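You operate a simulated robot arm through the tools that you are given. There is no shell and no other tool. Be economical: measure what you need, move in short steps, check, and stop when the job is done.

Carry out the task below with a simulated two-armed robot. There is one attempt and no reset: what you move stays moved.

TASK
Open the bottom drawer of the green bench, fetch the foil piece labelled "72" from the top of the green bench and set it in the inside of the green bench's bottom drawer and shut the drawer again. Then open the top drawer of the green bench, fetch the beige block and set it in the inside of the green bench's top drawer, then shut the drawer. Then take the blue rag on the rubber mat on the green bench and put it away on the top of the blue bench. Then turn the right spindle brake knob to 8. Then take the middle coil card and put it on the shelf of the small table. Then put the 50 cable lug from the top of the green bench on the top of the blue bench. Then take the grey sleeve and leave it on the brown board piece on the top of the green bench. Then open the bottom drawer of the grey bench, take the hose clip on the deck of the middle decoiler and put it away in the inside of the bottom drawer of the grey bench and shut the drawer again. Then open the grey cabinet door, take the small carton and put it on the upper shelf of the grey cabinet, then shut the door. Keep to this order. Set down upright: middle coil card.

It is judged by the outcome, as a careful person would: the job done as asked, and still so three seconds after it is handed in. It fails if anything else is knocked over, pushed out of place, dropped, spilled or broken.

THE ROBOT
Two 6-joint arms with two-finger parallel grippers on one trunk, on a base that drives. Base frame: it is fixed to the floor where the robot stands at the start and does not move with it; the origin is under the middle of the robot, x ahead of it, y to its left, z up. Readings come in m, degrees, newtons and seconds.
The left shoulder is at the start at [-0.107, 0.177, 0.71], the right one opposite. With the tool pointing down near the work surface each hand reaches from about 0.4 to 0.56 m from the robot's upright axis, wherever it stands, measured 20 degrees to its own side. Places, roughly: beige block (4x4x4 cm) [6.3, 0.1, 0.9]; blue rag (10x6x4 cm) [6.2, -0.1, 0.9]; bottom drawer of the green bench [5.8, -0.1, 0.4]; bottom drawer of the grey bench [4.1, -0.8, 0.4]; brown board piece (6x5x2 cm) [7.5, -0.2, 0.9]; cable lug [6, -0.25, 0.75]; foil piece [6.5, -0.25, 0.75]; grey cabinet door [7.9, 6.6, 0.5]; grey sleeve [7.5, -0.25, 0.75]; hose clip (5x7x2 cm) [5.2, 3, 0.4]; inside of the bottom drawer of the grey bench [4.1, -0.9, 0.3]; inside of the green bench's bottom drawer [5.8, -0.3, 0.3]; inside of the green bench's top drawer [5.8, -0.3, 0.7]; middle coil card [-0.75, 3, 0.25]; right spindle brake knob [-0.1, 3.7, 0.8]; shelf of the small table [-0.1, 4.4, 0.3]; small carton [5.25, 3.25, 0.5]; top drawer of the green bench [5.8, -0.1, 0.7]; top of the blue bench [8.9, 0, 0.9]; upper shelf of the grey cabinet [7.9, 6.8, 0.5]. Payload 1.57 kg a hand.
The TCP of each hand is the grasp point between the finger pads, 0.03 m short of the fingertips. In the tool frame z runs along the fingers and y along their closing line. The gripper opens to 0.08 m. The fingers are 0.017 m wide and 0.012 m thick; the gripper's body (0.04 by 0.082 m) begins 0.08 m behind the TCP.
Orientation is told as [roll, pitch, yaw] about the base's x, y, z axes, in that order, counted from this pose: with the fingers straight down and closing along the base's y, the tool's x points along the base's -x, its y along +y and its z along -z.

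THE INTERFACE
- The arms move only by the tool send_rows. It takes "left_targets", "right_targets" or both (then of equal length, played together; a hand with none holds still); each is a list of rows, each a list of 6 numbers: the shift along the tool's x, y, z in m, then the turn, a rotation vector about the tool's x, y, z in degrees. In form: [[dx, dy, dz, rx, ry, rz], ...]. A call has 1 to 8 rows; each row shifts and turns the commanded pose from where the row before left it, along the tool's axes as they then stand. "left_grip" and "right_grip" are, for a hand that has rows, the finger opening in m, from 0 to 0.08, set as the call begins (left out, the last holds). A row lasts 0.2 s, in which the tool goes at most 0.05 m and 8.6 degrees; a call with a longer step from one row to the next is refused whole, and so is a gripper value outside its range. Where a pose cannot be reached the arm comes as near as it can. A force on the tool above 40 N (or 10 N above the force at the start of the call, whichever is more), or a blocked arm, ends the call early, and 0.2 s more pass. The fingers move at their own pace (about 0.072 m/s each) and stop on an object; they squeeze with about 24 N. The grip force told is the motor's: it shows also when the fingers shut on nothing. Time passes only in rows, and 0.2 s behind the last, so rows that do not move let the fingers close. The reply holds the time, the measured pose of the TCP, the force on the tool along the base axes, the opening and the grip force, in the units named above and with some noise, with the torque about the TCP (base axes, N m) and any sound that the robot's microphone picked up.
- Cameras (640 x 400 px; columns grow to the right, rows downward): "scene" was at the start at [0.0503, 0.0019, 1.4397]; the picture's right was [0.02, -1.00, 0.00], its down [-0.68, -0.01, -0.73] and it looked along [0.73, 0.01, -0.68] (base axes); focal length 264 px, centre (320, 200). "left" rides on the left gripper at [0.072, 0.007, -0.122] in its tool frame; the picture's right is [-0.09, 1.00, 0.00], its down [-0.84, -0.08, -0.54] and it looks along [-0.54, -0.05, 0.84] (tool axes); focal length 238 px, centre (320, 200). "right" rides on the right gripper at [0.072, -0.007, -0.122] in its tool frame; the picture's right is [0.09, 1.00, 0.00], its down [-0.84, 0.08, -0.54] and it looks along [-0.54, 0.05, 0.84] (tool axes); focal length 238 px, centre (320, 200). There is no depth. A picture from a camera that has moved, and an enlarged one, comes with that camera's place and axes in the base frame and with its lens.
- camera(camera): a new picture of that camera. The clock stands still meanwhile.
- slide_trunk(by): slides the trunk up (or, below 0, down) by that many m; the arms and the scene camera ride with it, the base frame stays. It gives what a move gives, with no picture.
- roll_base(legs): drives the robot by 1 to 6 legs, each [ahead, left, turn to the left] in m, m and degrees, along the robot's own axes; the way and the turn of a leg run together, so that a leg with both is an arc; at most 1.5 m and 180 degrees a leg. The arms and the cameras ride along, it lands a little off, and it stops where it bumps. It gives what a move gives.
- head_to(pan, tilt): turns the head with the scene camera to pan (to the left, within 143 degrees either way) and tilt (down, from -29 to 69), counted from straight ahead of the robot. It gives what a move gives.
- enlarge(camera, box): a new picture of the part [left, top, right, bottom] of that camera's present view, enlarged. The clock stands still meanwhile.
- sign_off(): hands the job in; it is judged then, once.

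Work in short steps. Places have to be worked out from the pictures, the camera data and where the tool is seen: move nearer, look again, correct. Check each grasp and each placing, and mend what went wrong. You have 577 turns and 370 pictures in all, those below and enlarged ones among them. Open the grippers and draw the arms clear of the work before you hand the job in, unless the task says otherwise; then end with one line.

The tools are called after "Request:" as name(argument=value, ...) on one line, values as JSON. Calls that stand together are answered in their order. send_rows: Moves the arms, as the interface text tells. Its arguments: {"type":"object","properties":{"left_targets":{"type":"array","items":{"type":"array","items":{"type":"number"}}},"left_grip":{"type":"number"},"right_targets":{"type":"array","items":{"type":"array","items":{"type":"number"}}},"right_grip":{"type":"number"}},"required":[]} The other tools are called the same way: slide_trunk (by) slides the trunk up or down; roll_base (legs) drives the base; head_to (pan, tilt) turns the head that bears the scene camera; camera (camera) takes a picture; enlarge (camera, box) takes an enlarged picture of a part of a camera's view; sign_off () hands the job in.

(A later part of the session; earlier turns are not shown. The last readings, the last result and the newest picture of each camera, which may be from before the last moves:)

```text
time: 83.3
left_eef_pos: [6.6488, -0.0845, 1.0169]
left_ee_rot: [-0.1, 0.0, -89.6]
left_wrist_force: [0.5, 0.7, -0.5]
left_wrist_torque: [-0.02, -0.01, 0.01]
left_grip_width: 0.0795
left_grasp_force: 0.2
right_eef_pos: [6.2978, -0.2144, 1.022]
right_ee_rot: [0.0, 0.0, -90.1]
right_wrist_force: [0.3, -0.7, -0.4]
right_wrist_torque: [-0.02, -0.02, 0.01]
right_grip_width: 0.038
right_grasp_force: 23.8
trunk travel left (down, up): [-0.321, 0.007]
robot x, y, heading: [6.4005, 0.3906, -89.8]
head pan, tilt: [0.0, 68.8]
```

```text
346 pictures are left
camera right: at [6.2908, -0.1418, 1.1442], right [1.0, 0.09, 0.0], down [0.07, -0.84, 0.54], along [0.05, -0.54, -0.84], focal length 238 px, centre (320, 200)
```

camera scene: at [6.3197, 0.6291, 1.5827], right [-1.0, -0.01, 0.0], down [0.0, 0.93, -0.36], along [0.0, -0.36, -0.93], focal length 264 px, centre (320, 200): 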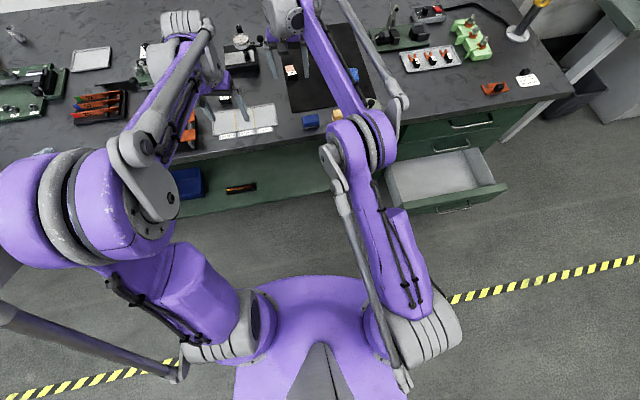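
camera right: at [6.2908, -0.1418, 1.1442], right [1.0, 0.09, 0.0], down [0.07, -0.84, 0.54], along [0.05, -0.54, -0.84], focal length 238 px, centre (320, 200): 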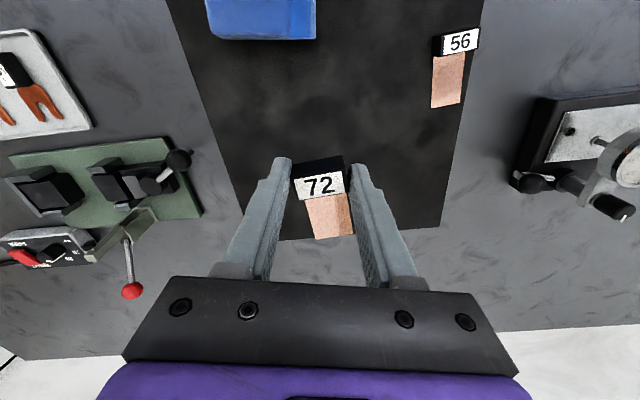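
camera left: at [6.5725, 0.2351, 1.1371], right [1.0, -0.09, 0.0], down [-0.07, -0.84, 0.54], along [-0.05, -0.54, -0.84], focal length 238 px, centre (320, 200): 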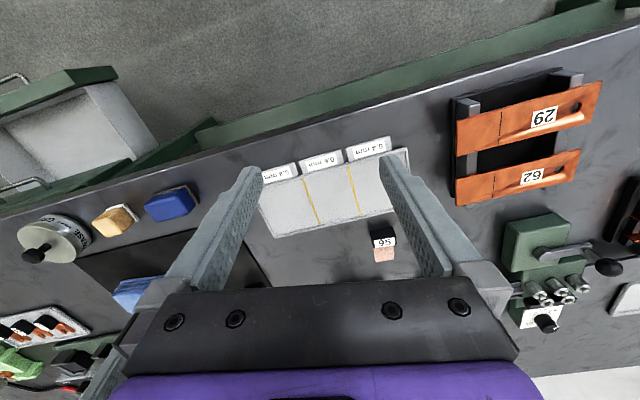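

Held firmly. Back the base out, retract the left hand a bit, then align with the drawer.

Request:
roll_base(legs=[[-0.6, 0, 0], [0, -0.49, 0]])

Request:
send_rows(left_targets=[[0.04, 0, 0, 0, 0, 0], [0.04, 0, 0, 0, 0, 0]])

Request:
slide_trunk(by=-0.25)

Request:
head_to(pan=-5, tilt=50)

Request:
camera(camera="scene")

```text
time: 91.1
left_eef_pos: [6.1506, 0.5047, 1.0169]
left_ee_rot: [0.0, 0.1, -89.9]
left_wrist_force: [-0.2, -0.7, -0.4]
left_wrist_torque: [-0.03, 0.05, -0.02]
left_grip_width: 0.0799
left_grasp_force: 0.2
right_eef_pos: [5.7985, 0.3777, 1.0221]
right_ee_rot: [0.0, -0.1, -90.7]
right_wrist_force: [-0.5, -0.9, 0.0]
right_wrist_torque: [-0.02, -0.01, 0.02]
right_grip_width: 0.0374
right_grasp_force: 23.9
trunk travel left (down, up): [-0.321, 0.007]
robot x, y, heading: [5.905, 0.987, -89.9]
head pan, tilt: [0.0, 68.8]
```

```text
time: 91.7
left_eef_pos: [6.1486, 0.5872, 1.0158]
left_ee_rot: [0.1, 0.0, -89.9]
left_wrist_force: [-0.3, -0.2, 0.4]
left_wrist_torque: [-0.02, -0.01, 0.01]
left_grip_width: 0.08
left_grasp_force: 0.0
right_eef_pos: [5.7994, 0.3794, 1.0219]
right_ee_rot: [0.0, 0.0, -90.8]
right_wrist_force: [-0.3, -0.3, 0.0]
right_wrist_torque: [-0.01, 0.02, -0.01]
right_grip_width: 0.0376
right_grasp_force: 24.2
trunk travel left (down, up): [-0.321, 0.007]
robot x, y, heading: [5.9081, 0.9807, -89.8]
head pan, tilt: [0.0, 68.8]
```

```text
time: 94.3
left_eef_pos: [6.1518, 0.586, 0.7671]
left_ee_rot: [0.0, 0.0, -90.0]
left_wrist_force: [0.9, -0.9, -0.5]
left_wrist_torque: [-0.01, -0.02, -0.01]
left_grip_width: 0.0799
left_grasp_force: 0.1
right_eef_pos: [5.7986, 0.3782, 0.7726]
right_ee_rot: [0.0, 0.0, -90.7]
right_wrist_force: [-0.4, 0.2, 0.1]
right_wrist_torque: [-0.02, -0.04, 0.03]
right_grip_width: 0.0375
right_grasp_force: 24.2
trunk travel left (down, up): [-0.071, 0.257]
robot x, y, heading: [5.9084, 0.9816, -89.9]
head pan, tilt: [0.0, 68.8]
```

```text
time: 95.1
left_eef_pos: [6.1513, 0.5857, 0.7669]
left_ee_rot: [0.0, 0.0, -90.0]
left_wrist_force: [-0.1, -0.7, 0.2]
left_wrist_torque: [0.01, -0.02, 0.01]
left_grip_width: 0.0801
left_grasp_force: 0.1
right_eef_pos: [5.799, 0.3773, 0.7715]
right_ee_rot: [0.0, 0.1, -90.7]
right_wrist_force: [-0.7, 0.0, 0.4]
right_wrist_torque: [-0.01, 0.01, -0.02]
right_grip_width: 0.0372
right_grasp_force: 23.5
trunk travel left (down, up): [-0.071, 0.257]
robot x, y, heading: [5.9065, 0.9832, -90.1]
head pan, tilt: [-5.0, 50.0]
```

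```text
345 pictures are left
camera scene: at [5.9001, 0.9175, 1.3441], right [-1.0, 0.09, 0.0], down [0.07, 0.76, -0.64], along [-0.06, -0.64, -0.77], focal length 264 px, centre (320, 200)
```

scene: 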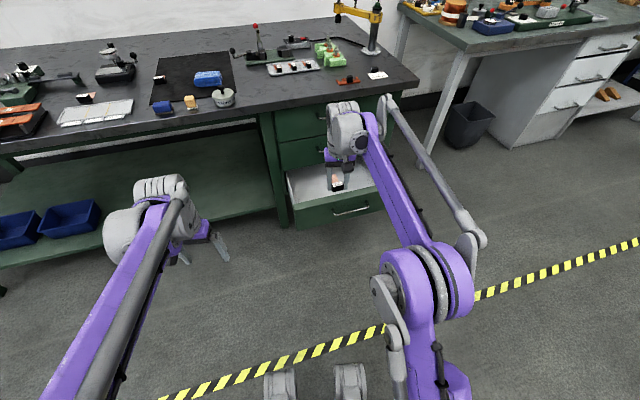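

The drawer's front board is at y≈0.22, top z≈0.5, centre x≈5.76. I lower the hand to 0.62 in free space, then drive ahead.

Request:
send_rows(right_targets=[[0, 0, 0.04, 0, 0, 0], [0, 0, 0.04, 0, 0, 0], [0, 0, 0.04, 0, 0, 0], [0, 0, 0.03, 0, 0, 0]])

Request:
roll_base(legs=[[0.26, -0.02, 0]])

Request:
camera(camera="right")

Request:
camera(camera="scene")

```text
time: 96.1
left_eef_pos: [6.1513, 0.5849, 0.7656]
left_ee_rot: [-0.1, 0.0, -90.0]
left_wrist_force: [0.0, -1.0, -0.9]
left_wrist_torque: [-0.01, 0.0, -0.02]
left_grip_width: 0.0801
left_grasp_force: 0.0
right_eef_pos: [5.8006, 0.3777, 0.6223]
right_ee_rot: [0.0, 0.1, -90.7]
right_wrist_force: [0.4, 0.3, -0.2]
right_wrist_torque: [0.01, -0.03, -0.01]
right_grip_width: 0.0375
right_grasp_force: 24.2
trunk travel left (down, up): [-0.071, 0.257]
robot x, y, heading: [5.9075, 0.9871, -89.9]
head pan, tilt: [-5.0, 50.0]
```

```text
time: 98.0
left_eef_pos: [6.1308, 0.3235, 0.7656]
left_ee_rot: [0.0, 0.1, -90.2]
left_wrist_force: [0.4, 0.5, -0.6]
left_wrist_torque: [0.03, -0.03, 0.02]
left_grip_width: 0.0802
left_grasp_force: 0.1
right_eef_pos: [5.7793, 0.1172, 0.622]
right_ee_rot: [0.0, 0.0, -90.6]
right_wrist_force: [0.2, -0.3, -1.0]
right_wrist_torque: [0.03, -0.02, 0.02]
right_grip_width: 0.0372
right_grasp_force: 24.0
trunk travel left (down, up): [-0.071, 0.257]
robot x, y, heading: [5.8863, 0.7242, -90.3]
head pan, tilt: [-5.0, 50.0]
```

```text
344 pictures are left
camera right: at [5.7736, 0.1897, 0.7439], right [1.0, 0.08, 0.0], down [0.07, -0.84, 0.54], along [0.04, -0.54, -0.84], focal length 238 px, centre (320, 200)
```

right: 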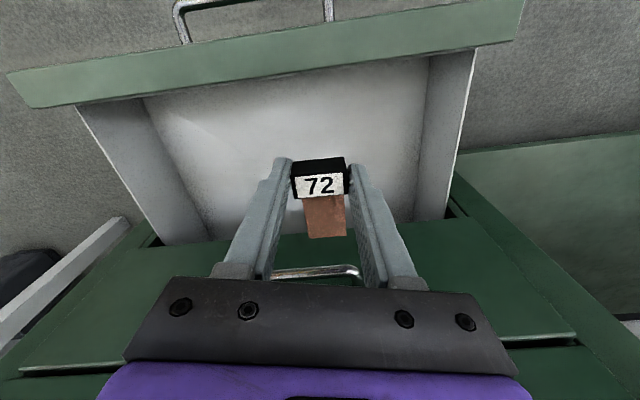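

```text
343 pictures are left
camera scene: at [5.8797, 0.6558, 1.3442], right [-1.0, 0.09, 0.0], down [0.07, 0.76, -0.64], along [-0.06, -0.64, -0.77], focal length 264 px, centre (320, 200)
```

scene: 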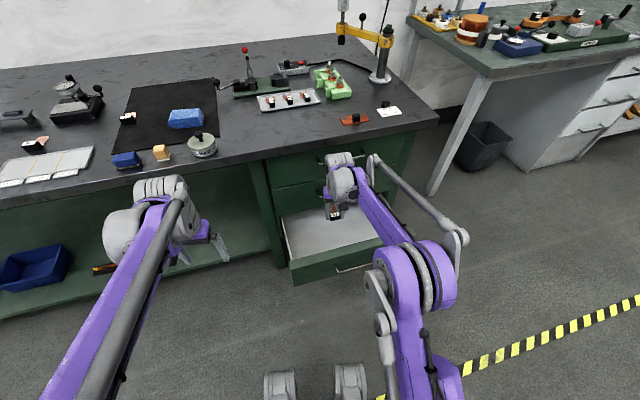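

I shift 2 cm back for clearance from the handle above and lower toward the drawer floor.

Request:
send_rows(right_targets=[[0.02, 0, 0.03, 0, 0, 0], [0, 0, 0.04, 0, 0, 0], [0, 0, 0.04, 0, 0, 0], [0, 0, 0.04, 0, 0, 0]])

Request:
camera(camera="right")

```text
time: 99.0
left_eef_pos: [6.1304, 0.3226, 0.7662]
left_ee_rot: [0.0, -0.1, -90.1]
left_wrist_force: [-0.9, -0.4, 0.7]
left_wrist_torque: [-0.02, 0.02, 0.0]
left_grip_width: 0.0799
left_grasp_force: 0.0
right_eef_pos: [5.7793, 0.1391, 0.4711]
right_ee_rot: [0.0, 0.0, -90.7]
right_wrist_force: [0.4, -0.1, -0.7]
right_wrist_torque: [0.01, -0.02, 0.0]
right_grip_width: 0.0371
right_grasp_force: 24.2
trunk travel left (down, up): [-0.071, 0.257]
robot x, y, heading: [5.886, 0.7221, -90.2]
head pan, tilt: [-5.0, 50.0]
```

```text
342 pictures are left
camera right: at [5.7745, 0.2106, 0.5935], right [1.0, 0.08, 0.0], down [0.07, -0.84, 0.54], along [0.04, -0.54, -0.84], focal length 238 px, centre (320, 200)
```

right: 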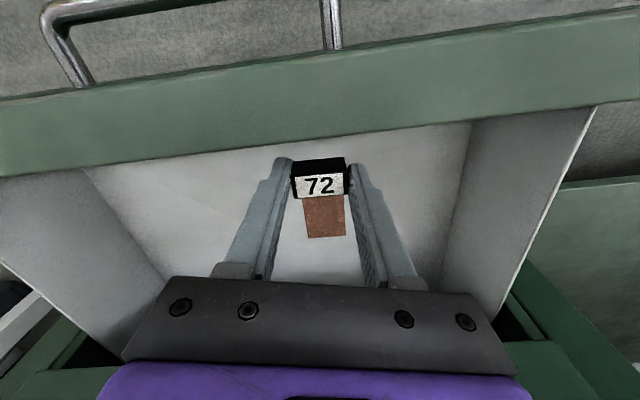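

I move 2 cm toward the bench again (camera vs front board) and lower further, gently.

Request:
send_rows(right_targets=[[-0.025, 0, 0.01, 0, 0, 0], [0, 0, 0.02, 0, 0, 0], [0, 0, 0.02, 0, 0, 0]])

Request:
camera(camera="right")

```text
time: 99.8
left_eef_pos: [6.1304, 0.3237, 0.7661]
left_ee_rot: [0.1, 0.1, -90.2]
left_wrist_force: [0.7, 0.6, -0.6]
left_wrist_torque: [0.02, 0.01, 0.0]
left_grip_width: 0.0799
left_grasp_force: 0.1
right_eef_pos: [5.7789, 0.1118, 0.4228]
right_ee_rot: [0.0, 0.0, -90.8]
right_wrist_force: [0.5, 0.6, -0.6]
right_wrist_torque: [-0.01, 0.01, 0.02]
right_grip_width: 0.0371
right_grasp_force: 23.9
trunk travel left (down, up): [-0.071, 0.257]
robot x, y, heading: [5.8844, 0.7273, -89.8]
head pan, tilt: [-5.0, 50.0]
```

```text
341 pictures are left
camera right: at [5.774, 0.1833, 0.5449], right [1.0, 0.08, 0.0], down [0.07, -0.84, 0.54], along [0.04, -0.54, -0.84], focal length 238 px, centre (320, 200)
```

right: 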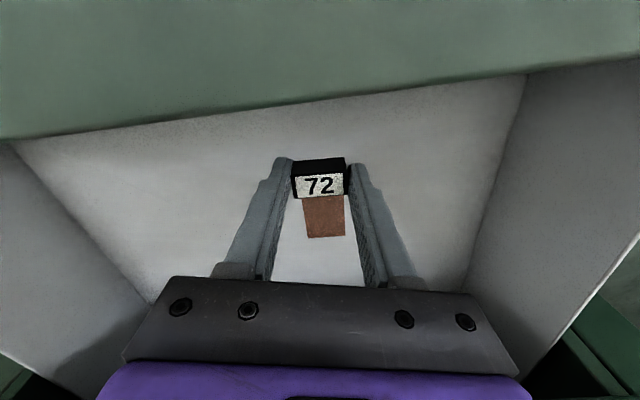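

Continue gently until contact.

Request:
send_rows(right_targets=[[0, 0, 0.008, 0, 0, 0], [0, 0, 0.008, 0, 0, 0], [0, 0, 0.008, 0, 0, 0]])

Request:
camera(camera="right")

```text
time: 100.6
left_eef_pos: [6.1311, 0.3235, 0.767]
left_ee_rot: [0.0, 0.0, -90.1]
left_wrist_force: [-0.4, -0.1, -0.7]
left_wrist_torque: [0.0, -0.02, -0.04]
left_grip_width: 0.0799
left_grasp_force: 0.1
right_eef_pos: [5.7791, 0.1115, 0.3978]
right_ee_rot: [0.0, 0.0, -90.7]
right_wrist_force: [0.8, -0.1, 0.4]
right_wrist_torque: [0.02, 0.01, 0.02]
right_grip_width: 0.037
right_grasp_force: 23.6
trunk travel left (down, up): [-0.071, 0.257]
robot x, y, heading: [5.8845, 0.7239, -90.4]
head pan, tilt: [-5.0, 50.0]
```

```text
340 pictures are left
camera right: at [5.7738, 0.1838, 0.5203], right [1.0, 0.08, 0.0], down [0.07, -0.84, 0.54], along [0.04, -0.54, -0.84], focal length 238 px, centre (320, 200)
```

right: 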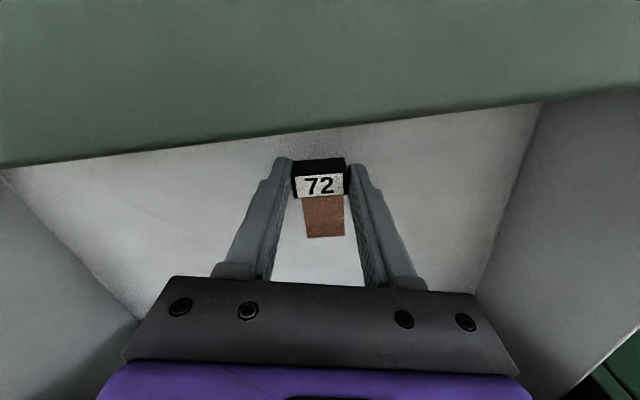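

The front board's top (z≈0.5, y≈0.18) is just under the wrist camera, so I shift 3 cm further inward before lowering.

Request:
send_rows(right_targets=[[-0.015, 0, 0, 0, 0, 0], [-0.015, 0, 0, 0, 0, 0]])

Request:
send_rows(right_targets=[[0, 0, 0.008, 0, 0, 0], [0, 0, 0.008, 0, 0, 0]])

Request:
camera(camera="right")

```text
time: 101.2
left_eef_pos: [6.1303, 0.3248, 0.7658]
left_ee_rot: [0.0, 0.0, -90.1]
left_wrist_force: [-0.7, 0.7, 0.0]
left_wrist_torque: [0.02, -0.01, 0.03]
left_grip_width: 0.08
left_grasp_force: 0.1
right_eef_pos: [5.7783, 0.0831, 0.3981]
right_ee_rot: [0.0, 0.0, -90.8]
right_wrist_force: [-0.4, 0.2, 0.0]
right_wrist_torque: [0.02, 0.0, -0.02]
right_grip_width: 0.0368
right_grasp_force: 24.3
trunk travel left (down, up): [-0.071, 0.257]
robot x, y, heading: [5.8868, 0.7254, -90.1]
head pan, tilt: [-5.0, 50.0]
```

```text
time: 101.8
left_eef_pos: [6.1305, 0.3229, 0.7661]
left_ee_rot: [0.0, -0.1, -90.1]
left_wrist_force: [0.3, 0.2, 0.0]
left_wrist_torque: [0.0, 0.01, 0.01]
left_grip_width: 0.0798
left_grasp_force: 0.0
right_eef_pos: [5.7789, 0.0817, 0.3822]
right_ee_rot: [0.0, 0.0, -90.7]
right_wrist_force: [0.0, 0.2, -0.9]
right_wrist_torque: [-0.02, 0.01, -0.01]
right_grip_width: 0.0371
right_grasp_force: 24.1
trunk travel left (down, up): [-0.071, 0.257]
robot x, y, heading: [5.8858, 0.7194, -90.0]
head pan, tilt: [-5.0, 50.0]
```

```text
339 pictures are left
camera right: at [5.773, 0.1547, 0.5041], right [1.0, 0.08, 0.0], down [0.07, -0.84, 0.54], along [0.04, -0.54, -0.84], focal length 238 px, centre (320, 200)
```

right: 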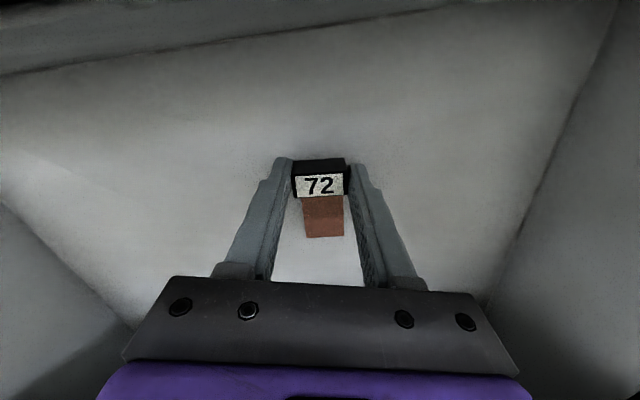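

Request:
send_rows(right_targets=[[0, 0, 0.006, 0, 0, 0], [0, 0, 0.006, 0, 0, 0], [0, 0, 0, 0, 0, 0]])

Request:
camera(camera="right")

```text
time: 102.6
left_eef_pos: [6.1301, 0.3236, 0.7679]
left_ee_rot: [0.0, 0.0, -90.1]
left_wrist_force: [0.3, -0.2, -0.5]
left_wrist_torque: [0.01, -0.01, -0.02]
left_grip_width: 0.0801
left_grasp_force: 0.1
right_eef_pos: [5.779, 0.0818, 0.3711]
right_ee_rot: [0.0, 0.0, -90.7]
right_wrist_force: [0.2, -0.6, -0.8]
right_wrist_torque: [-0.03, -0.01, 0.03]
right_grip_width: 0.0368
right_grasp_force: 24.1
trunk travel left (down, up): [-0.071, 0.257]
robot x, y, heading: [5.8862, 0.7218, -90.2]
head pan, tilt: [-5.0, 50.0]
```

```text
338 pictures are left
camera right: at [5.7734, 0.155, 0.4926], right [1.0, 0.08, 0.0], down [0.07, -0.84, 0.54], along [0.04, -0.54, -0.84], focal length 238 px, centre (320, 200)
```

right: 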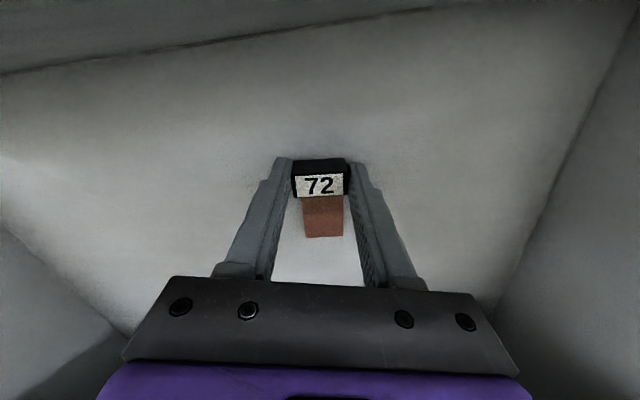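

Request:
send_rows(right_targets=[[0, 0, 0.006, 0, 0, 0], [0, 0, 0.006, 0, 0, 0], [0, 0, 0.006, 0, 0, 0], [0, 0, 0, 0, 0, 0]])

Request:
camera(camera="right")

```text
time: 103.4
left_eef_pos: [6.1316, 0.3255, 0.7669]
left_ee_rot: [0.0, -0.1, -90.1]
left_wrist_force: [-0.4, -0.9, -0.4]
left_wrist_torque: [-0.01, -0.02, -0.03]
left_grip_width: 0.0801
left_grasp_force: 0.0
right_eef_pos: [5.78, 0.0832, 0.3594]
right_ee_rot: [0.1, -0.1, -90.7]
right_wrist_force: [0.0, 0.0, 26.4]
right_wrist_torque: [0.16, 0.03, -0.07]
right_grip_width: 0.036
right_grasp_force: 24.1
trunk travel left (down, up): [-0.071, 0.257]
robot x, y, heading: [5.8893, 0.727, -90.2]
head pan, tilt: [-5.0, 50.0]
stopped in row 3 (right hand): the force on the tool passed its limit at 54 N (the readings are from after the stop); the commanded pose is now the measured one
```

```text
337 pictures are left
camera right: at [5.7737, 0.1544, 0.4818], right [1.0, 0.08, 0.0], down [0.07, -0.84, 0.54], along [0.04, -0.54, -0.84], focal length 238 px, centre (320, 200)
```

right: 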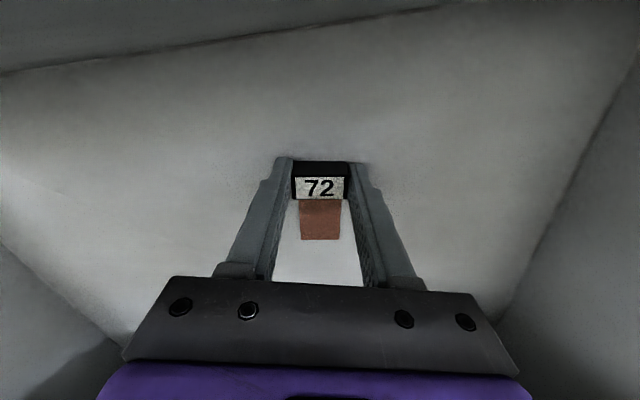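

Contact with the drawer floor at TCP z≈0.36. Release and lift.

Request:
send_rows(right_targets=[[0, 0, -0.003, 0, 0, 0], [0, 0, 0, 0, 0, 0], [0, 0, 0, 0, 0, 0], [0, 0, 0, 0, 0, 0]], right_grip=0.08)

Request:
send_rows(right_targets=[[0, 0, -0.03, 0, 0, 0], [0, 0, -0.04, 0, 0, 0], [0, 0, -0.04, 0, 0, 0], [0, 0, -0.04, 0, 0, 0], [0.01, 0, -0.04, 0, 0, 0], [0.02, 0, -0.04, 0, 0, 0]])

Request:
camera(camera="right")

```text
time: 104.4
left_eef_pos: [6.13, 0.3232, 0.7657]
left_ee_rot: [0.0, 0.0, -90.2]
left_wrist_force: [0.2, -0.2, -0.1]
left_wrist_torque: [-0.02, 0.02, 0.0]
left_grip_width: 0.0798
left_grasp_force: 0.1
right_eef_pos: [5.7793, 0.0827, 0.3603]
right_ee_rot: [0.0, 0.0, -90.7]
right_wrist_force: [-0.1, 0.5, 0.0]
right_wrist_torque: [0.01, -0.02, -0.01]
right_grip_width: 0.0803
right_grasp_force: 0.1
trunk travel left (down, up): [-0.071, 0.257]
robot x, y, heading: [5.8848, 0.7252, -89.9]
head pan, tilt: [-5.0, 50.0]
```

```text
time: 105.8
left_eef_pos: [6.1307, 0.3236, 0.7655]
left_ee_rot: [0.0, 0.1, -90.1]
left_wrist_force: [-0.5, -0.6, -0.3]
left_wrist_torque: [-0.03, 0.04, -0.01]
left_grip_width: 0.0801
left_grasp_force: 0.0
right_eef_pos: [5.7791, 0.1134, 0.5886]
right_ee_rot: [0.1, -0.1, -90.7]
right_wrist_force: [-0.8, 0.0, 0.3]
right_wrist_torque: [0.01, -0.01, -0.03]
right_grip_width: 0.0802
right_grasp_force: 0.0
trunk travel left (down, up): [-0.071, 0.257]
robot x, y, heading: [5.8829, 0.7266, -89.9]
head pan, tilt: [-5.0, 50.0]
```

```text
336 pictures are left
camera right: at [5.7746, 0.1843, 0.7104], right [1.0, 0.08, 0.0], down [0.07, -0.84, 0.54], along [0.04, -0.54, -0.84], focal length 238 px, centre (320, 200)
```

right: 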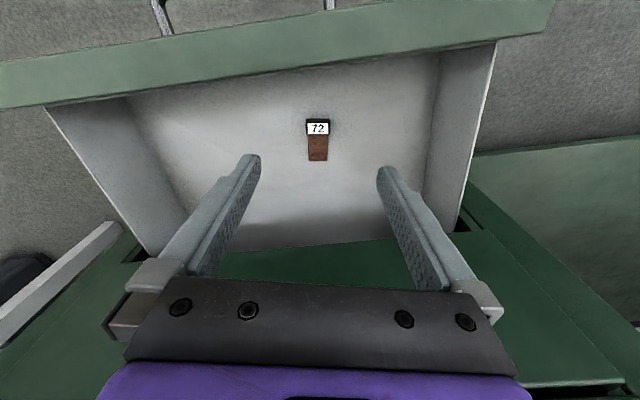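

The "72" piece lies in the drawer. I back off, tilt the closed hand forward and push the front board above the handle.

Request:
roll_base(legs=[[-0.3, 0, 0]])

Request:
send_rows(right_targets=[[0, 0, 0, 0, -8.5, 0], [0, 0, 0, 0, -8.5, 0], [0, 0, 0, 0, -8.5, 0], [0, 0, 0, 0, -8.5, 0], [0, 0, 0, 0, -8.5, 0], [0, 0, 0, 0, -8.5, 0], [0, 0, 0, 0, -8.5, 0]], right_grip=0.0)

```text
time: 107.8
left_eef_pos: [6.1326, 0.625, 0.7675]
left_ee_rot: [-0.1, 0.1, -90.0]
left_wrist_force: [0.8, -0.1, 0.4]
left_wrist_torque: [0.02, -0.01, -0.04]
left_grip_width: 0.08
left_grasp_force: 0.0
right_eef_pos: [5.7827, 0.4114, 0.5883]
right_ee_rot: [0.1, 0.1, -90.5]
right_wrist_force: [0.2, -0.3, -0.6]
right_wrist_torque: [-0.01, -0.02, -0.04]
right_grip_width: 0.0799
right_grasp_force: 0.1
trunk travel left (down, up): [-0.071, 0.257]
robot x, y, heading: [5.885, 1.0228, -89.8]
head pan, tilt: [-5.0, 50.0]
```

```text
time: 109.4
left_eef_pos: [6.1331, 0.6249, 0.7663]
left_ee_rot: [0.0, 0.0, -89.8]
left_wrist_force: [0.5, -0.2, -0.2]
left_wrist_torque: [0.01, -0.01, -0.01]
left_grip_width: 0.0798
left_grasp_force: 0.0
right_eef_pos: [5.7824, 0.4103, 0.5876]
right_ee_rot: [0.0, -59.6, -90.5]
right_wrist_force: [-0.6, 0.0, 0.0]
right_wrist_torque: [0.01, -0.01, 0.0]
right_grip_width: 0.0002
right_grasp_force: 21.4
trunk travel left (down, up): [-0.071, 0.257]
robot x, y, heading: [5.8866, 1.0247, -90.1]
head pan, tilt: [-5.0, 50.0]
```

Request:
send_rows(right_targets=[[0.028, -0.007, 0.016, 0, 0, 0], [0.028, -0.007, 0.016, 0, 0, 0], [0.028, -0.007, 0.016, 0, 0, 0]])

Request:
roll_base(legs=[[0.15, 0, 0]])

Request:
camera(camera="scene")

Request:
camera(camera="right")

```text
time: 110.2
left_eef_pos: [6.133, 0.6244, 0.7666]
left_ee_rot: [0.0, 0.0, -89.7]
left_wrist_force: [0.2, -0.2, 0.2]
left_wrist_torque: [-0.01, 0.03, 0.01]
left_grip_width: 0.08
left_grasp_force: 0.0
right_eef_pos: [5.7608, 0.4121, 0.4914]
right_ee_rot: [0.1, -59.5, -90.6]
right_wrist_force: [-0.4, -0.8, -0.4]
right_wrist_torque: [-0.01, 0.03, 0.0]
right_grip_width: 0.0
right_grasp_force: 21.5
trunk travel left (down, up): [-0.071, 0.257]
robot x, y, heading: [5.8865, 1.0252, -89.8]
head pan, tilt: [-5.0, 50.0]
```

```text
time: 111.6
left_eef_pos: [6.133, 0.4732, 0.7661]
left_ee_rot: [0.0, 0.1, -89.7]
left_wrist_force: [0.5, 0.4, 0.0]
left_wrist_torque: [0.02, 0.01, 0.01]
left_grip_width: 0.08
left_grasp_force: 0.0
right_eef_pos: [5.7609, 0.2599, 0.4915]
right_ee_rot: [0.1, -59.5, -90.5]
right_wrist_force: [-0.2, -0.8, -0.3]
right_wrist_torque: [0.0, 0.0, -0.01]
right_grip_width: 0.0
right_grasp_force: 21.5
trunk travel left (down, up): [-0.071, 0.257]
robot x, y, heading: [5.886, 0.8754, -89.6]
head pan, tilt: [-5.0, 50.0]
```

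```text
335 pictures are left
camera scene: at [5.8804, 0.8042, 1.3441], right [-1.0, 0.08, 0.0], down [0.06, 0.76, -0.64], along [-0.05, -0.64, -0.77], focal length 264 px, centre (320, 200)
```

scene: 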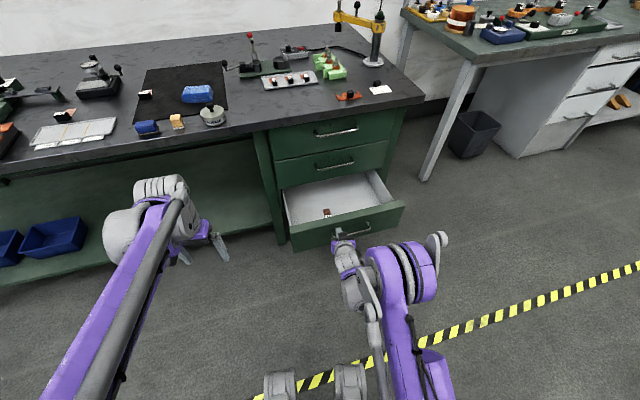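

```text
334 pictures are left
camera right: at [5.7557, 0.4019, 0.4915], right [1.0, 0.04, -0.08], down [0.08, 0.04, 1.0], along [0.04, -1.0, 0.04], focal length 238 px, centre (320, 200)
```

right: 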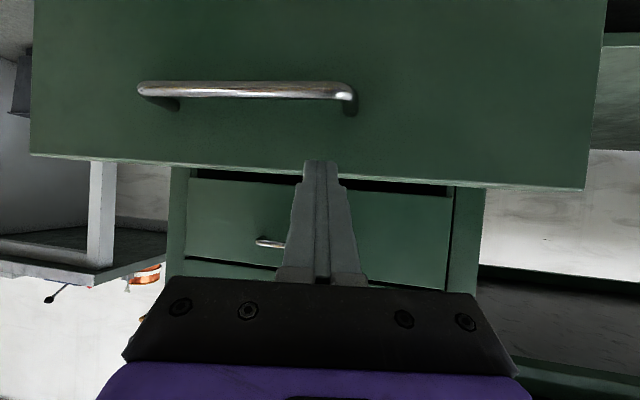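

The fingertips are at the very top edge of the board (z≈0.476); I lower 2.5 cm so they press above the handle, then push by driving.

Request:
send_rows(right_targets=[[0.022, 0, 0.012, 0, 0, 0]])

Request:
roll_base(legs=[[0.2, 0, 0]])

Request:
camera(camera="scene")

```text
time: 112.0
left_eef_pos: [6.1335, 0.4727, 0.7661]
left_ee_rot: [-0.1, 0.0, -89.8]
left_wrist_force: [-0.4, -0.2, -0.2]
left_wrist_torque: [-0.02, -0.01, 0.0]
left_grip_width: 0.0796
left_grasp_force: 0.0
right_eef_pos: [5.7609, 0.262, 0.4666]
right_ee_rot: [0.1, -59.5, -90.5]
right_wrist_force: [-0.5, -0.7, 0.3]
right_wrist_torque: [-0.03, 0.02, 0.02]
right_grip_width: 0.0
right_grasp_force: 21.6
trunk travel left (down, up): [-0.071, 0.257]
robot x, y, heading: [5.886, 0.8727, -89.9]
head pan, tilt: [-5.0, 50.0]
```

```text
time: 113.6
left_eef_pos: [6.1309, 0.275, 0.7672]
left_ee_rot: [0.0, 0.0, -90.1]
left_wrist_force: [-0.3, -1.3, 0.2]
left_wrist_torque: [0.0, 0.02, 0.02]
left_grip_width: 0.08
left_grasp_force: 0.1
right_eef_pos: [5.7587, 0.0653, 0.4672]
right_ee_rot: [0.1, -59.4, -90.8]
right_wrist_force: [-1.3, 0.9, -0.4]
right_wrist_torque: [0.0, 0.02, -0.02]
right_grip_width: 0.0
right_grasp_force: 20.9
trunk travel left (down, up): [-0.071, 0.257]
robot x, y, heading: [5.8865, 0.6761, -90.1]
head pan, tilt: [-5.0, 50.0]
```

```text
333 pictures are left
camera scene: at [5.8801, 0.6076, 1.3442], right [-1.0, 0.09, 0.0], down [0.07, 0.76, -0.64], along [-0.06, -0.64, -0.77], focal length 264 px, centre (320, 200)
```

scene: 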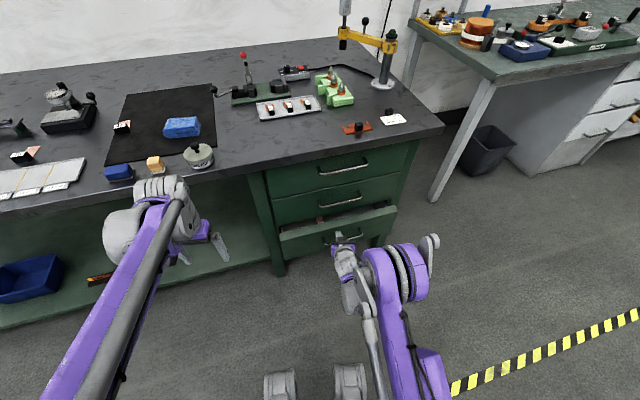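

Nearly shut; finish with the arm in small pushes.

Request:
send_rows(right_targets=[[-0.0075, 0, 0.013, 0, 0, 0], [-0.0075, 0, 0.013, 0, 0, 0], [-0.0075, 0, 0.013, 0, 0, 0], [-0.0075, 0, 0.013, 0, 0, 0], [-0.0075, 0, 0.013, 0, 0, 0], [-0.0075, 0, 0.013, 0, 0, 0], [-0.005, 0, 0.009, 0, 0, 0]])

Request:
camera(camera="scene")

Request:
camera(camera="right")

```text
time: 114.8
left_eef_pos: [6.1309, 0.2768, 0.7664]
left_ee_rot: [0.0, 0.1, -90.1]
left_wrist_force: [0.2, 0.1, 0.4]
left_wrist_torque: [0.03, -0.01, 0.03]
left_grip_width: 0.0798
left_grasp_force: 0.1
right_eef_pos: [5.7553, -0.0032, 0.4661]
right_ee_rot: [-0.1, -59.2, -90.7]
right_wrist_force: [0.0, 11.6, 9.3]
right_wrist_torque: [-0.15, -0.06, 0.1]
right_grip_width: 0.0
right_grasp_force: 21.1
trunk travel left (down, up): [-0.071, 0.257]
robot x, y, heading: [5.887, 0.6762, -90.1]
head pan, tilt: [-5.0, 50.0]
stopped in row 6 (right hand): the force on the tool passed its limit at 62 N (the readings are from after the stop); the commanded pose is now the measured one
```

```text
332 pictures are left
camera scene: at [5.8802, 0.6099, 1.3444], right [-1.0, 0.09, 0.0], down [0.07, 0.76, -0.64], along [-0.06, -0.64, -0.77], focal length 264 px, centre (320, 200)
```

scene: 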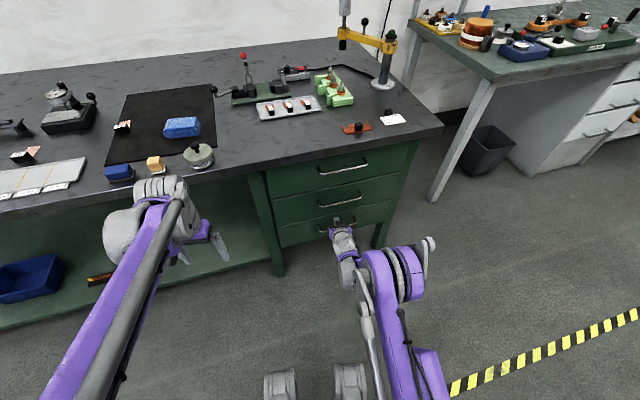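

```text
331 pictures are left
camera right: at [5.751, 0.1378, 0.4662], right [1.0, 0.03, -0.08], down [0.08, 0.04, 1.0], along [0.04, -1.0, 0.04], focal length 238 px, centre (320, 200)
```

right: 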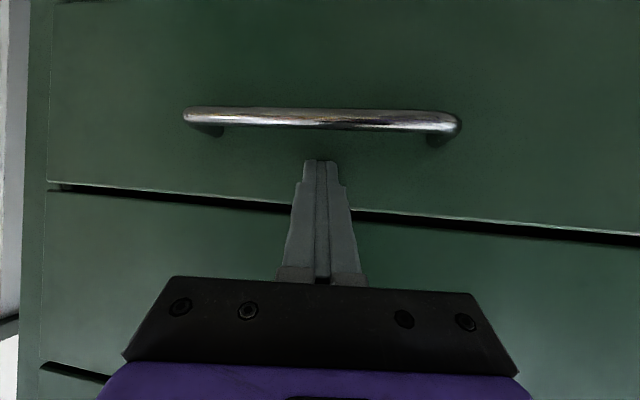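

Bottom drawer is shut. I also notice the bench is turned about 11.5° (explaining the side force), so I'll square up to it: back off, turn left 11.5°, raise the trunk.

Request:
roll_base(legs=[[-0.35, 0, 0], [0, 0, 11.5]])

Request:
slide_trunk(by=0.25)

Request:
head_to(pan=0, tilt=38)

Request:
camera(camera="scene")

```text
time: 117.9
left_eef_pos: [6.2076, 0.6895, 0.7661]
left_ee_rot: [0.1, 0.0, -78.3]
left_wrist_force: [-0.6, -1.0, 0.4]
left_wrist_torque: [-0.05, -0.03, 0.02]
left_grip_width: 0.0799
left_grasp_force: 0.0
right_eef_pos: [5.8981, 0.338, 0.465]
right_ee_rot: [-0.1, -59.2, -79.0]
right_wrist_force: [0.2, -0.2, 0.3]
right_wrist_torque: [-0.05, -0.01, -0.02]
right_grip_width: 0.0
right_grasp_force: 21.6
trunk travel left (down, up): [-0.071, 0.257]
robot x, y, heading: [5.8839, 1.0299, -78.4]
head pan, tilt: [-5.0, 50.0]
```

```text
time: 120.5
left_eef_pos: [6.2075, 0.6884, 1.0169]
left_ee_rot: [0.0, 0.0, -78.4]
left_wrist_force: [-0.5, 0.2, -0.1]
left_wrist_torque: [-0.01, 0.01, -0.02]
left_grip_width: 0.0797
left_grasp_force: 0.0
right_eef_pos: [5.898, 0.338, 0.715]
right_ee_rot: [0.0, -59.2, -78.9]
right_wrist_force: [0.2, 0.5, 0.3]
right_wrist_torque: [0.01, 0.0, 0.01]
right_grip_width: 0.0
right_grasp_force: 21.2
trunk travel left (down, up): [-0.321, 0.007]
robot x, y, heading: [5.8848, 1.0295, -78.3]
head pan, tilt: [-5.0, 50.0]
```

```text
time: 121.2
left_eef_pos: [6.2077, 0.6893, 1.0161]
left_ee_rot: [0.1, -0.1, -78.3]
left_wrist_force: [0.6, 0.5, 0.8]
left_wrist_torque: [-0.01, -0.01, 0.0]
left_grip_width: 0.0803
left_grasp_force: 0.2
right_eef_pos: [5.8997, 0.3369, 0.7147]
right_ee_rot: [-0.1, -59.2, -78.9]
right_wrist_force: [-1.4, 0.0, 0.5]
right_wrist_torque: [0.02, 0.01, 0.0]
right_grip_width: 0.0002
right_grasp_force: 21.9
trunk travel left (down, up): [-0.321, 0.007]
robot x, y, heading: [5.8891, 1.0283, -78.0]
head pan, tilt: [0.0, 38.0]
```

```text
330 pictures are left
camera scene: at [5.8961, 0.9885, 1.6217], right [-0.98, -0.2, 0.0], down [-0.12, 0.6, -0.79], along [0.16, -0.77, -0.62], focal length 264 px, centre (320, 200)
```

scene: 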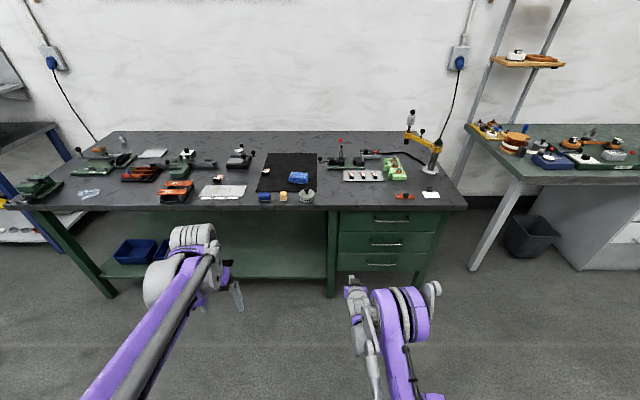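

Square view now. Top handle ≈ (5.752, 0.005, 0.775). I turn the right hand to horizontal with vertical closing again.

Request:
send_rows(right_targets=[[0, 0, 0, 0, -8, 0], [0, 0, 0, 0, -8, 0], [0, 0, 0, 0, -6, 0], [0, 0, 0, 0, 0, 8.5], [0, 0, 0, 0, 0, 8.5], [0, 0, 0, 0, 0, 8.5], [0, 0, 0, 0, 0, 8.5], [0, 0, 0, 0, 0, 8.5]], right_grip=0.05)

Request:
send_rows(right_targets=[[0, 0, 0, 0, 0, 8.5], [0, 0, 0, 0, 0, 8.5], [0, 0, 0, 0, 0, 8.5], [0, 0, 0, 0, 0, 8.5], [0, 0, 0, 0, 0, 8.5], [0, 0, 0, 0, 0, 5]])

Request:
roll_base(legs=[[0, -0.21, 0]])

Request:
camera(camera="right")

```text
time: 123.0
left_eef_pos: [6.2084, 0.6888, 1.0164]
left_ee_rot: [0.1, 0.0, -78.3]
left_wrist_force: [0.4, -0.1, 0.2]
left_wrist_torque: [0.01, 0.0, -0.01]
left_grip_width: 0.0798
left_grasp_force: 0.0
right_eef_pos: [5.8987, 0.3373, 0.7137]
right_ee_rot: [77.2, -46.7, -159.7]
right_wrist_force: [0.8, -0.5, 0.5]
right_wrist_torque: [-0.01, 0.01, 0.03]
right_grip_width: 0.0502
right_grasp_force: 0.0
trunk travel left (down, up): [-0.321, 0.007]
robot x, y, heading: [5.8862, 1.0329, -78.3]
head pan, tilt: [0.0, 38.0]
```

```text
time: 124.4
left_eef_pos: [6.2085, 0.6892, 1.0153]
left_ee_rot: [0.0, 0.0, -78.3]
left_wrist_force: [-1.0, -0.4, 0.4]
left_wrist_torque: [-0.02, 0.0, -0.02]
left_grip_width: 0.0799
left_grasp_force: 0.1
right_eef_pos: [5.8987, 0.3352, 0.7144]
right_ee_rot: [81.3, 0.1, -169.0]
right_wrist_force: [-0.5, 0.3, -0.7]
right_wrist_torque: [-0.01, 0.01, 0.01]
right_grip_width: 0.0496
right_grasp_force: 0.1
trunk travel left (down, up): [-0.321, 0.007]
robot x, y, heading: [5.8874, 1.0287, -78.0]
head pan, tilt: [0.0, 38.0]
```

```text
time: 126.8
left_eef_pos: [6.0041, 0.6478, 1.0158]
left_ee_rot: [0.1, 0.0, -78.2]
left_wrist_force: [0.0, -0.4, 0.0]
left_wrist_torque: [-0.04, -0.02, -0.01]
left_grip_width: 0.0804
left_grasp_force: 0.0
right_eef_pos: [5.6957, 0.2933, 0.714]
right_ee_rot: [81.2, 0.0, -168.9]
right_wrist_force: [-0.3, -0.5, -0.5]
right_wrist_torque: [-0.01, -0.03, 0.0]
right_grip_width: 0.05
right_grasp_force: 0.0
trunk travel left (down, up): [-0.321, 0.007]
robot x, y, heading: [5.6855, 0.9898, -78.2]
head pan, tilt: [0.0, 38.0]
```

```text
329 pictures are left
camera right: at [5.7428, 0.4278, 0.7269], right [0.12, -0.13, 0.98], down [-0.92, 0.35, 0.16], along [-0.37, -0.93, -0.08], focal length 238 px, centre (320, 200)
```

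right: 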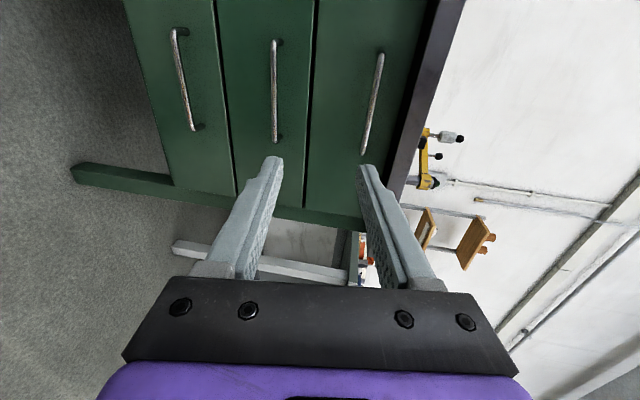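

Handle triangulated at (5.755, -0.015, 0.755), slab underside ≈0.815. Drive ahead 0.2 then raise to the handle height.

Request:
roll_base(legs=[[0.2, 0, 0]])

Request:
send_rows(right_targets=[[0, 0.022, 0, 0, 0, 0], [0, 0.022, 0, 0, 0, 0]])

Request:
camera(camera="right")

```text
time: 128.4
left_eef_pos: [6.0459, 0.4503, 1.0157]
left_ee_rot: [0.0, -0.1, -78.3]
left_wrist_force: [1.0, 0.5, 0.8]
left_wrist_torque: [0.01, -0.02, 0.02]
left_grip_width: 0.0801
left_grasp_force: 0.1
right_eef_pos: [5.7383, 0.0971, 0.7149]
right_ee_rot: [81.2, 0.0, -168.8]
right_wrist_force: [-0.5, -0.7, -0.2]
right_wrist_torque: [0.01, -0.01, 0.01]
right_grip_width: 0.0501
right_grasp_force: 0.1
trunk travel left (down, up): [-0.321, 0.007]
robot x, y, heading: [5.7215, 0.792, -78.5]
head pan, tilt: [0.0, 38.0]
```

```text
time: 129.1
left_eef_pos: [6.0471, 0.4501, 1.0161]
left_ee_rot: [-0.1, 0.0, -78.3]
left_wrist_force: [-0.5, -0.5, -0.3]
left_wrist_torque: [0.01, -0.01, 0.01]
left_grip_width: 0.08
left_grasp_force: 0.0
right_eef_pos: [5.739, 0.0888, 0.7584]
right_ee_rot: [81.2, -0.1, -168.8]
right_wrist_force: [0.3, 0.2, -0.1]
right_wrist_torque: [-0.01, -0.03, -0.01]
right_grip_width: 0.05
right_grasp_force: 0.1
trunk travel left (down, up): [-0.321, 0.007]
robot x, y, heading: [5.7244, 0.7908, -78.1]
head pan, tilt: [0.0, 38.0]
```

```text
328 pictures are left
camera right: at [5.7857, 0.223, 0.7695], right [0.12, -0.13, 0.98], down [-0.92, 0.35, 0.16], along [-0.37, -0.93, -0.08], focal length 238 px, centre (320, 200)
```

right: 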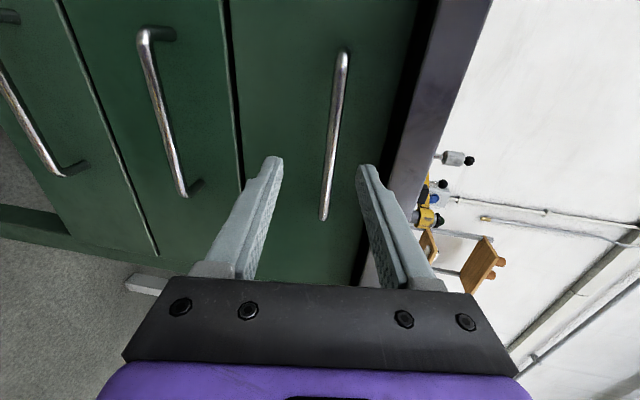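

Aligned; slide in 9 cm, raising 1.2 cm, and close.

Request:
send_rows(right_targets=[[0, 0.012, 0.03, 0, 0, 0], [0, 0, 0.03, 0, 0, 0], [0, 0, 0.03, 0, 0, 0]])

Request:
camera(camera="right")

```text
time: 129.8
left_eef_pos: [6.0472, 0.45, 1.0161]
left_ee_rot: [0.1, 0.0, -78.1]
left_wrist_force: [0.0, 0.4, 0.1]
left_wrist_torque: [0.04, 0.01, -0.03]
left_grip_width: 0.0803
left_grasp_force: 0.0
right_eef_pos: [5.7559, 0.0008, 0.7558]
right_ee_rot: [81.2, -0.1, -168.8]
right_wrist_force: [-0.1, 0.0, -0.6]
right_wrist_torque: [-0.01, 0.02, -0.02]
right_grip_width: 0.05
right_grasp_force: 0.1
trunk travel left (down, up): [-0.321, 0.007]
robot x, y, heading: [5.7271, 0.7885, -78.3]
head pan, tilt: [0.0, 38.0]
```

```text
327 pictures are left
camera right: at [5.8026, 0.1342, 0.768], right [0.12, -0.13, 0.98], down [-0.92, 0.35, 0.16], along [-0.37, -0.93, -0.08], focal length 238 px, centre (320, 200)
```

right: 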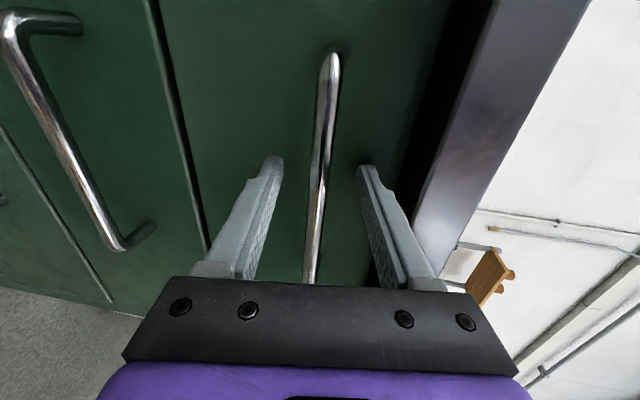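

Request:
send_rows(right_targets=[[0, 0, 0, 0, 0, 0], [0, 0, 0, 0, 0, 0], [0, 0, 0, 0, 0, 0]], right_grip=0.0)

```text
time: 130.7
left_eef_pos: [6.0465, 0.4509, 1.0152]
left_ee_rot: [-0.1, 0.1, -78.2]
left_wrist_force: [-0.6, 0.3, -0.1]
left_wrist_torque: [0.01, 0.0, 0.02]
left_grip_width: 0.08
left_grasp_force: 0.0
right_eef_pos: [5.7558, 0.001, 0.7543]
right_ee_rot: [81.1, 0.0, -168.8]
right_wrist_force: [0.0, 5.1, -8.8]
right_wrist_torque: [-0.01, 0.06, 0.14]
right_grip_width: 0.0116
right_grasp_force: 29.4
trunk travel left (down, up): [-0.321, 0.007]
robot x, y, heading: [5.7267, 0.7909, -78.2]
head pan, tilt: [0.0, 38.0]
```

Bar gripped. Pull straight back along the bench normal by driving the base back 0.25 m.

Request:
roll_base(legs=[[-0.26, 0, 0]])

Request:
camera(camera="scene")

```text
time: 132.5
left_eef_pos: [5.9937, 0.7055, 1.0164]
left_ee_rot: [0.1, 0.1, -78.0]
left_wrist_force: [0.0, 0.2, 0.6]
left_wrist_torque: [-0.03, 0.01, -0.01]
left_grip_width: 0.08
left_grasp_force: 0.0
right_eef_pos: [5.7032, 0.2546, 0.7556]
right_ee_rot: [81.1, 0.0, -168.7]
right_wrist_force: [-3.7, -1.4, -16.4]
right_wrist_torque: [0.05, 0.16, -0.24]
right_grip_width: 0.0115
right_grasp_force: 29.6
trunk travel left (down, up): [-0.321, 0.007]
robot x, y, heading: [5.6691, 1.0453, -78.0]
head pan, tilt: [0.0, 38.0]
```

```text
326 pictures are left
camera scene: at [5.6794, 1.0024, 1.6219], right [-0.98, -0.21, 0.0], down [-0.13, 0.6, -0.79], along [0.16, -0.77, -0.62], focal length 264 px, centre (320, 200)
```

scene: 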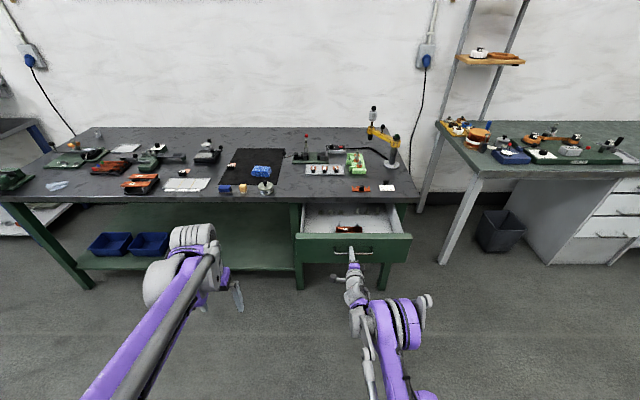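

Top drawer open 0.25 m. Release, back off, and bring the right hand back to pointing down.

Request:
send_rows(right_targets=[[0, 0, 0, 0, 0, 0], [0, 0, 0, 0, 0, 0]], right_grip=0.06)

Request:
roll_base(legs=[[-0.2, 0, 0]])

Request:
send_rows(right_targets=[[0, 0, 0, 0, 0, -8.5], [0, 0, 0, 0, 0, -8.5], [0, 0, 0, 0, 0, -8.5], [0, 0, 0, 0, 0, -8.5], [0, 0, 0, 0, 0, -8.5], [0, 0, 0, 0, 0, -8.5], [0, 0, 0, 0, 0, -8.5], [0, 0, 0, 0, 0, -8.5]])

Request:
send_rows(right_targets=[[0, 0, 0, 0, 0, -8.5], [0, 0, 0, 0, 0, -8.5], [0, 0, 0, 0, 0, -4], [0.02, 0, -0.02, 0, 8.3, 0], [0, 0, -0.03, 0, 8.3, 0], [0, 0, -0.03, 0, 8.3, 0], [0, 0, -0.03, 0, 8.3, 0], [0, 0, -0.03, 0, 8.3, 0]])

Request:
send_rows(right_targets=[[0, 0, -0.03, 0, 8.3, 0], [0, 0, -0.03, 0, 8.3, 0], [0, 0, -0.03, 0, 8.3, 0], [0, 0, -0.03, 0, 8.3, 0], [0, 0, -0.02, 0, 6.5, 0]])

```text
time: 133.1
left_eef_pos: [5.9933, 0.7072, 1.0166]
left_ee_rot: [-0.1, 0.0, -78.0]
left_wrist_force: [0.3, -1.0, -0.8]
left_wrist_torque: [0.03, 0.0, 0.0]
left_grip_width: 0.0799
left_grasp_force: 0.1
right_eef_pos: [5.7035, 0.257, 0.7572]
right_ee_rot: [81.2, 0.0, -168.7]
right_wrist_force: [0.4, 0.3, -0.2]
right_wrist_torque: [0.02, -0.02, 0.0]
right_grip_width: 0.06
right_grasp_force: 0.2
trunk travel left (down, up): [-0.321, 0.007]
robot x, y, heading: [5.6694, 1.0504, -78.0]
head pan, tilt: [0.0, 38.0]
```

```text
time: 134.7
left_eef_pos: [5.9512, 0.9032, 1.0178]
left_ee_rot: [0.0, -0.1, -77.9]
left_wrist_force: [0.5, -0.4, 1.2]
left_wrist_torque: [-0.02, 0.01, -0.03]
left_grip_width: 0.08
left_grasp_force: 0.0
right_eef_pos: [5.6617, 0.4523, 0.7578]
right_ee_rot: [81.2, 0.0, -168.7]
right_wrist_force: [-0.1, 0.3, 0.0]
right_wrist_torque: [0.02, 0.02, 0.0]
right_grip_width: 0.0599
right_grasp_force: 0.1
trunk travel left (down, up): [-0.321, 0.007]
robot x, y, heading: [5.6258, 1.2441, -77.9]
head pan, tilt: [0.0, 38.0]
```

```text
time: 136.5
left_eef_pos: [5.9516, 0.904, 1.0163]
left_ee_rot: [-0.1, 0.0, -78.0]
left_wrist_force: [-0.1, -0.2, 0.3]
left_wrist_torque: [-0.03, -0.03, -0.01]
left_grip_width: 0.0801
left_grasp_force: 0.1
right_eef_pos: [5.6619, 0.4531, 0.7557]
right_ee_rot: [67.4, -66.6, -147.6]
right_wrist_force: [0.4, -0.7, -1.2]
right_wrist_torque: [-0.04, 0.01, 0.0]
right_grip_width: 0.0604
right_grasp_force: 0.1
trunk travel left (down, up): [-0.321, 0.007]
robot x, y, heading: [5.628, 1.242, -78.2]
head pan, tilt: [0.0, 38.0]
```

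```text
time: 138.3
left_eef_pos: [5.9512, 0.9046, 1.0157]
left_ee_rot: [0.0, 0.0, -78.0]
left_wrist_force: [0.7, 0.2, -0.7]
left_wrist_torque: [0.0, -0.01, -0.02]
left_grip_width: 0.0798
left_grasp_force: 0.1
right_eef_pos: [5.6361, 0.5778, 0.7984]
right_ee_rot: [1.2, -39.6, -79.5]
right_wrist_force: [1.6, 0.2, -0.2]
right_wrist_torque: [-0.05, 0.01, 0.01]
right_grip_width: 0.0598
right_grasp_force: 0.0
trunk travel left (down, up): [-0.321, 0.007]
robot x, y, heading: [5.6308, 1.244, -78.0]
head pan, tilt: [0.0, 38.0]
```

```text
time: 139.5
left_eef_pos: [5.9512, 0.9038, 1.0154]
left_ee_rot: [0.0, 0.0, -77.9]
left_wrist_force: [0.0, -0.4, -0.1]
left_wrist_torque: [-0.01, 0.0, -0.02]
left_grip_width: 0.0799
left_grasp_force: 0.0
right_eef_pos: [5.6237, 0.6311, 0.9229]
right_ee_rot: [1.0, 0.1, -78.8]
right_wrist_force: [-0.5, 0.0, -1.1]
right_wrist_torque: [0.01, 0.01, 0.0]
right_grip_width: 0.0599
right_grasp_force: 0.0
trunk travel left (down, up): [-0.321, 0.007]
robot x, y, heading: [5.6294, 1.2434, -78.1]
head pan, tilt: [0.0, 38.0]
```

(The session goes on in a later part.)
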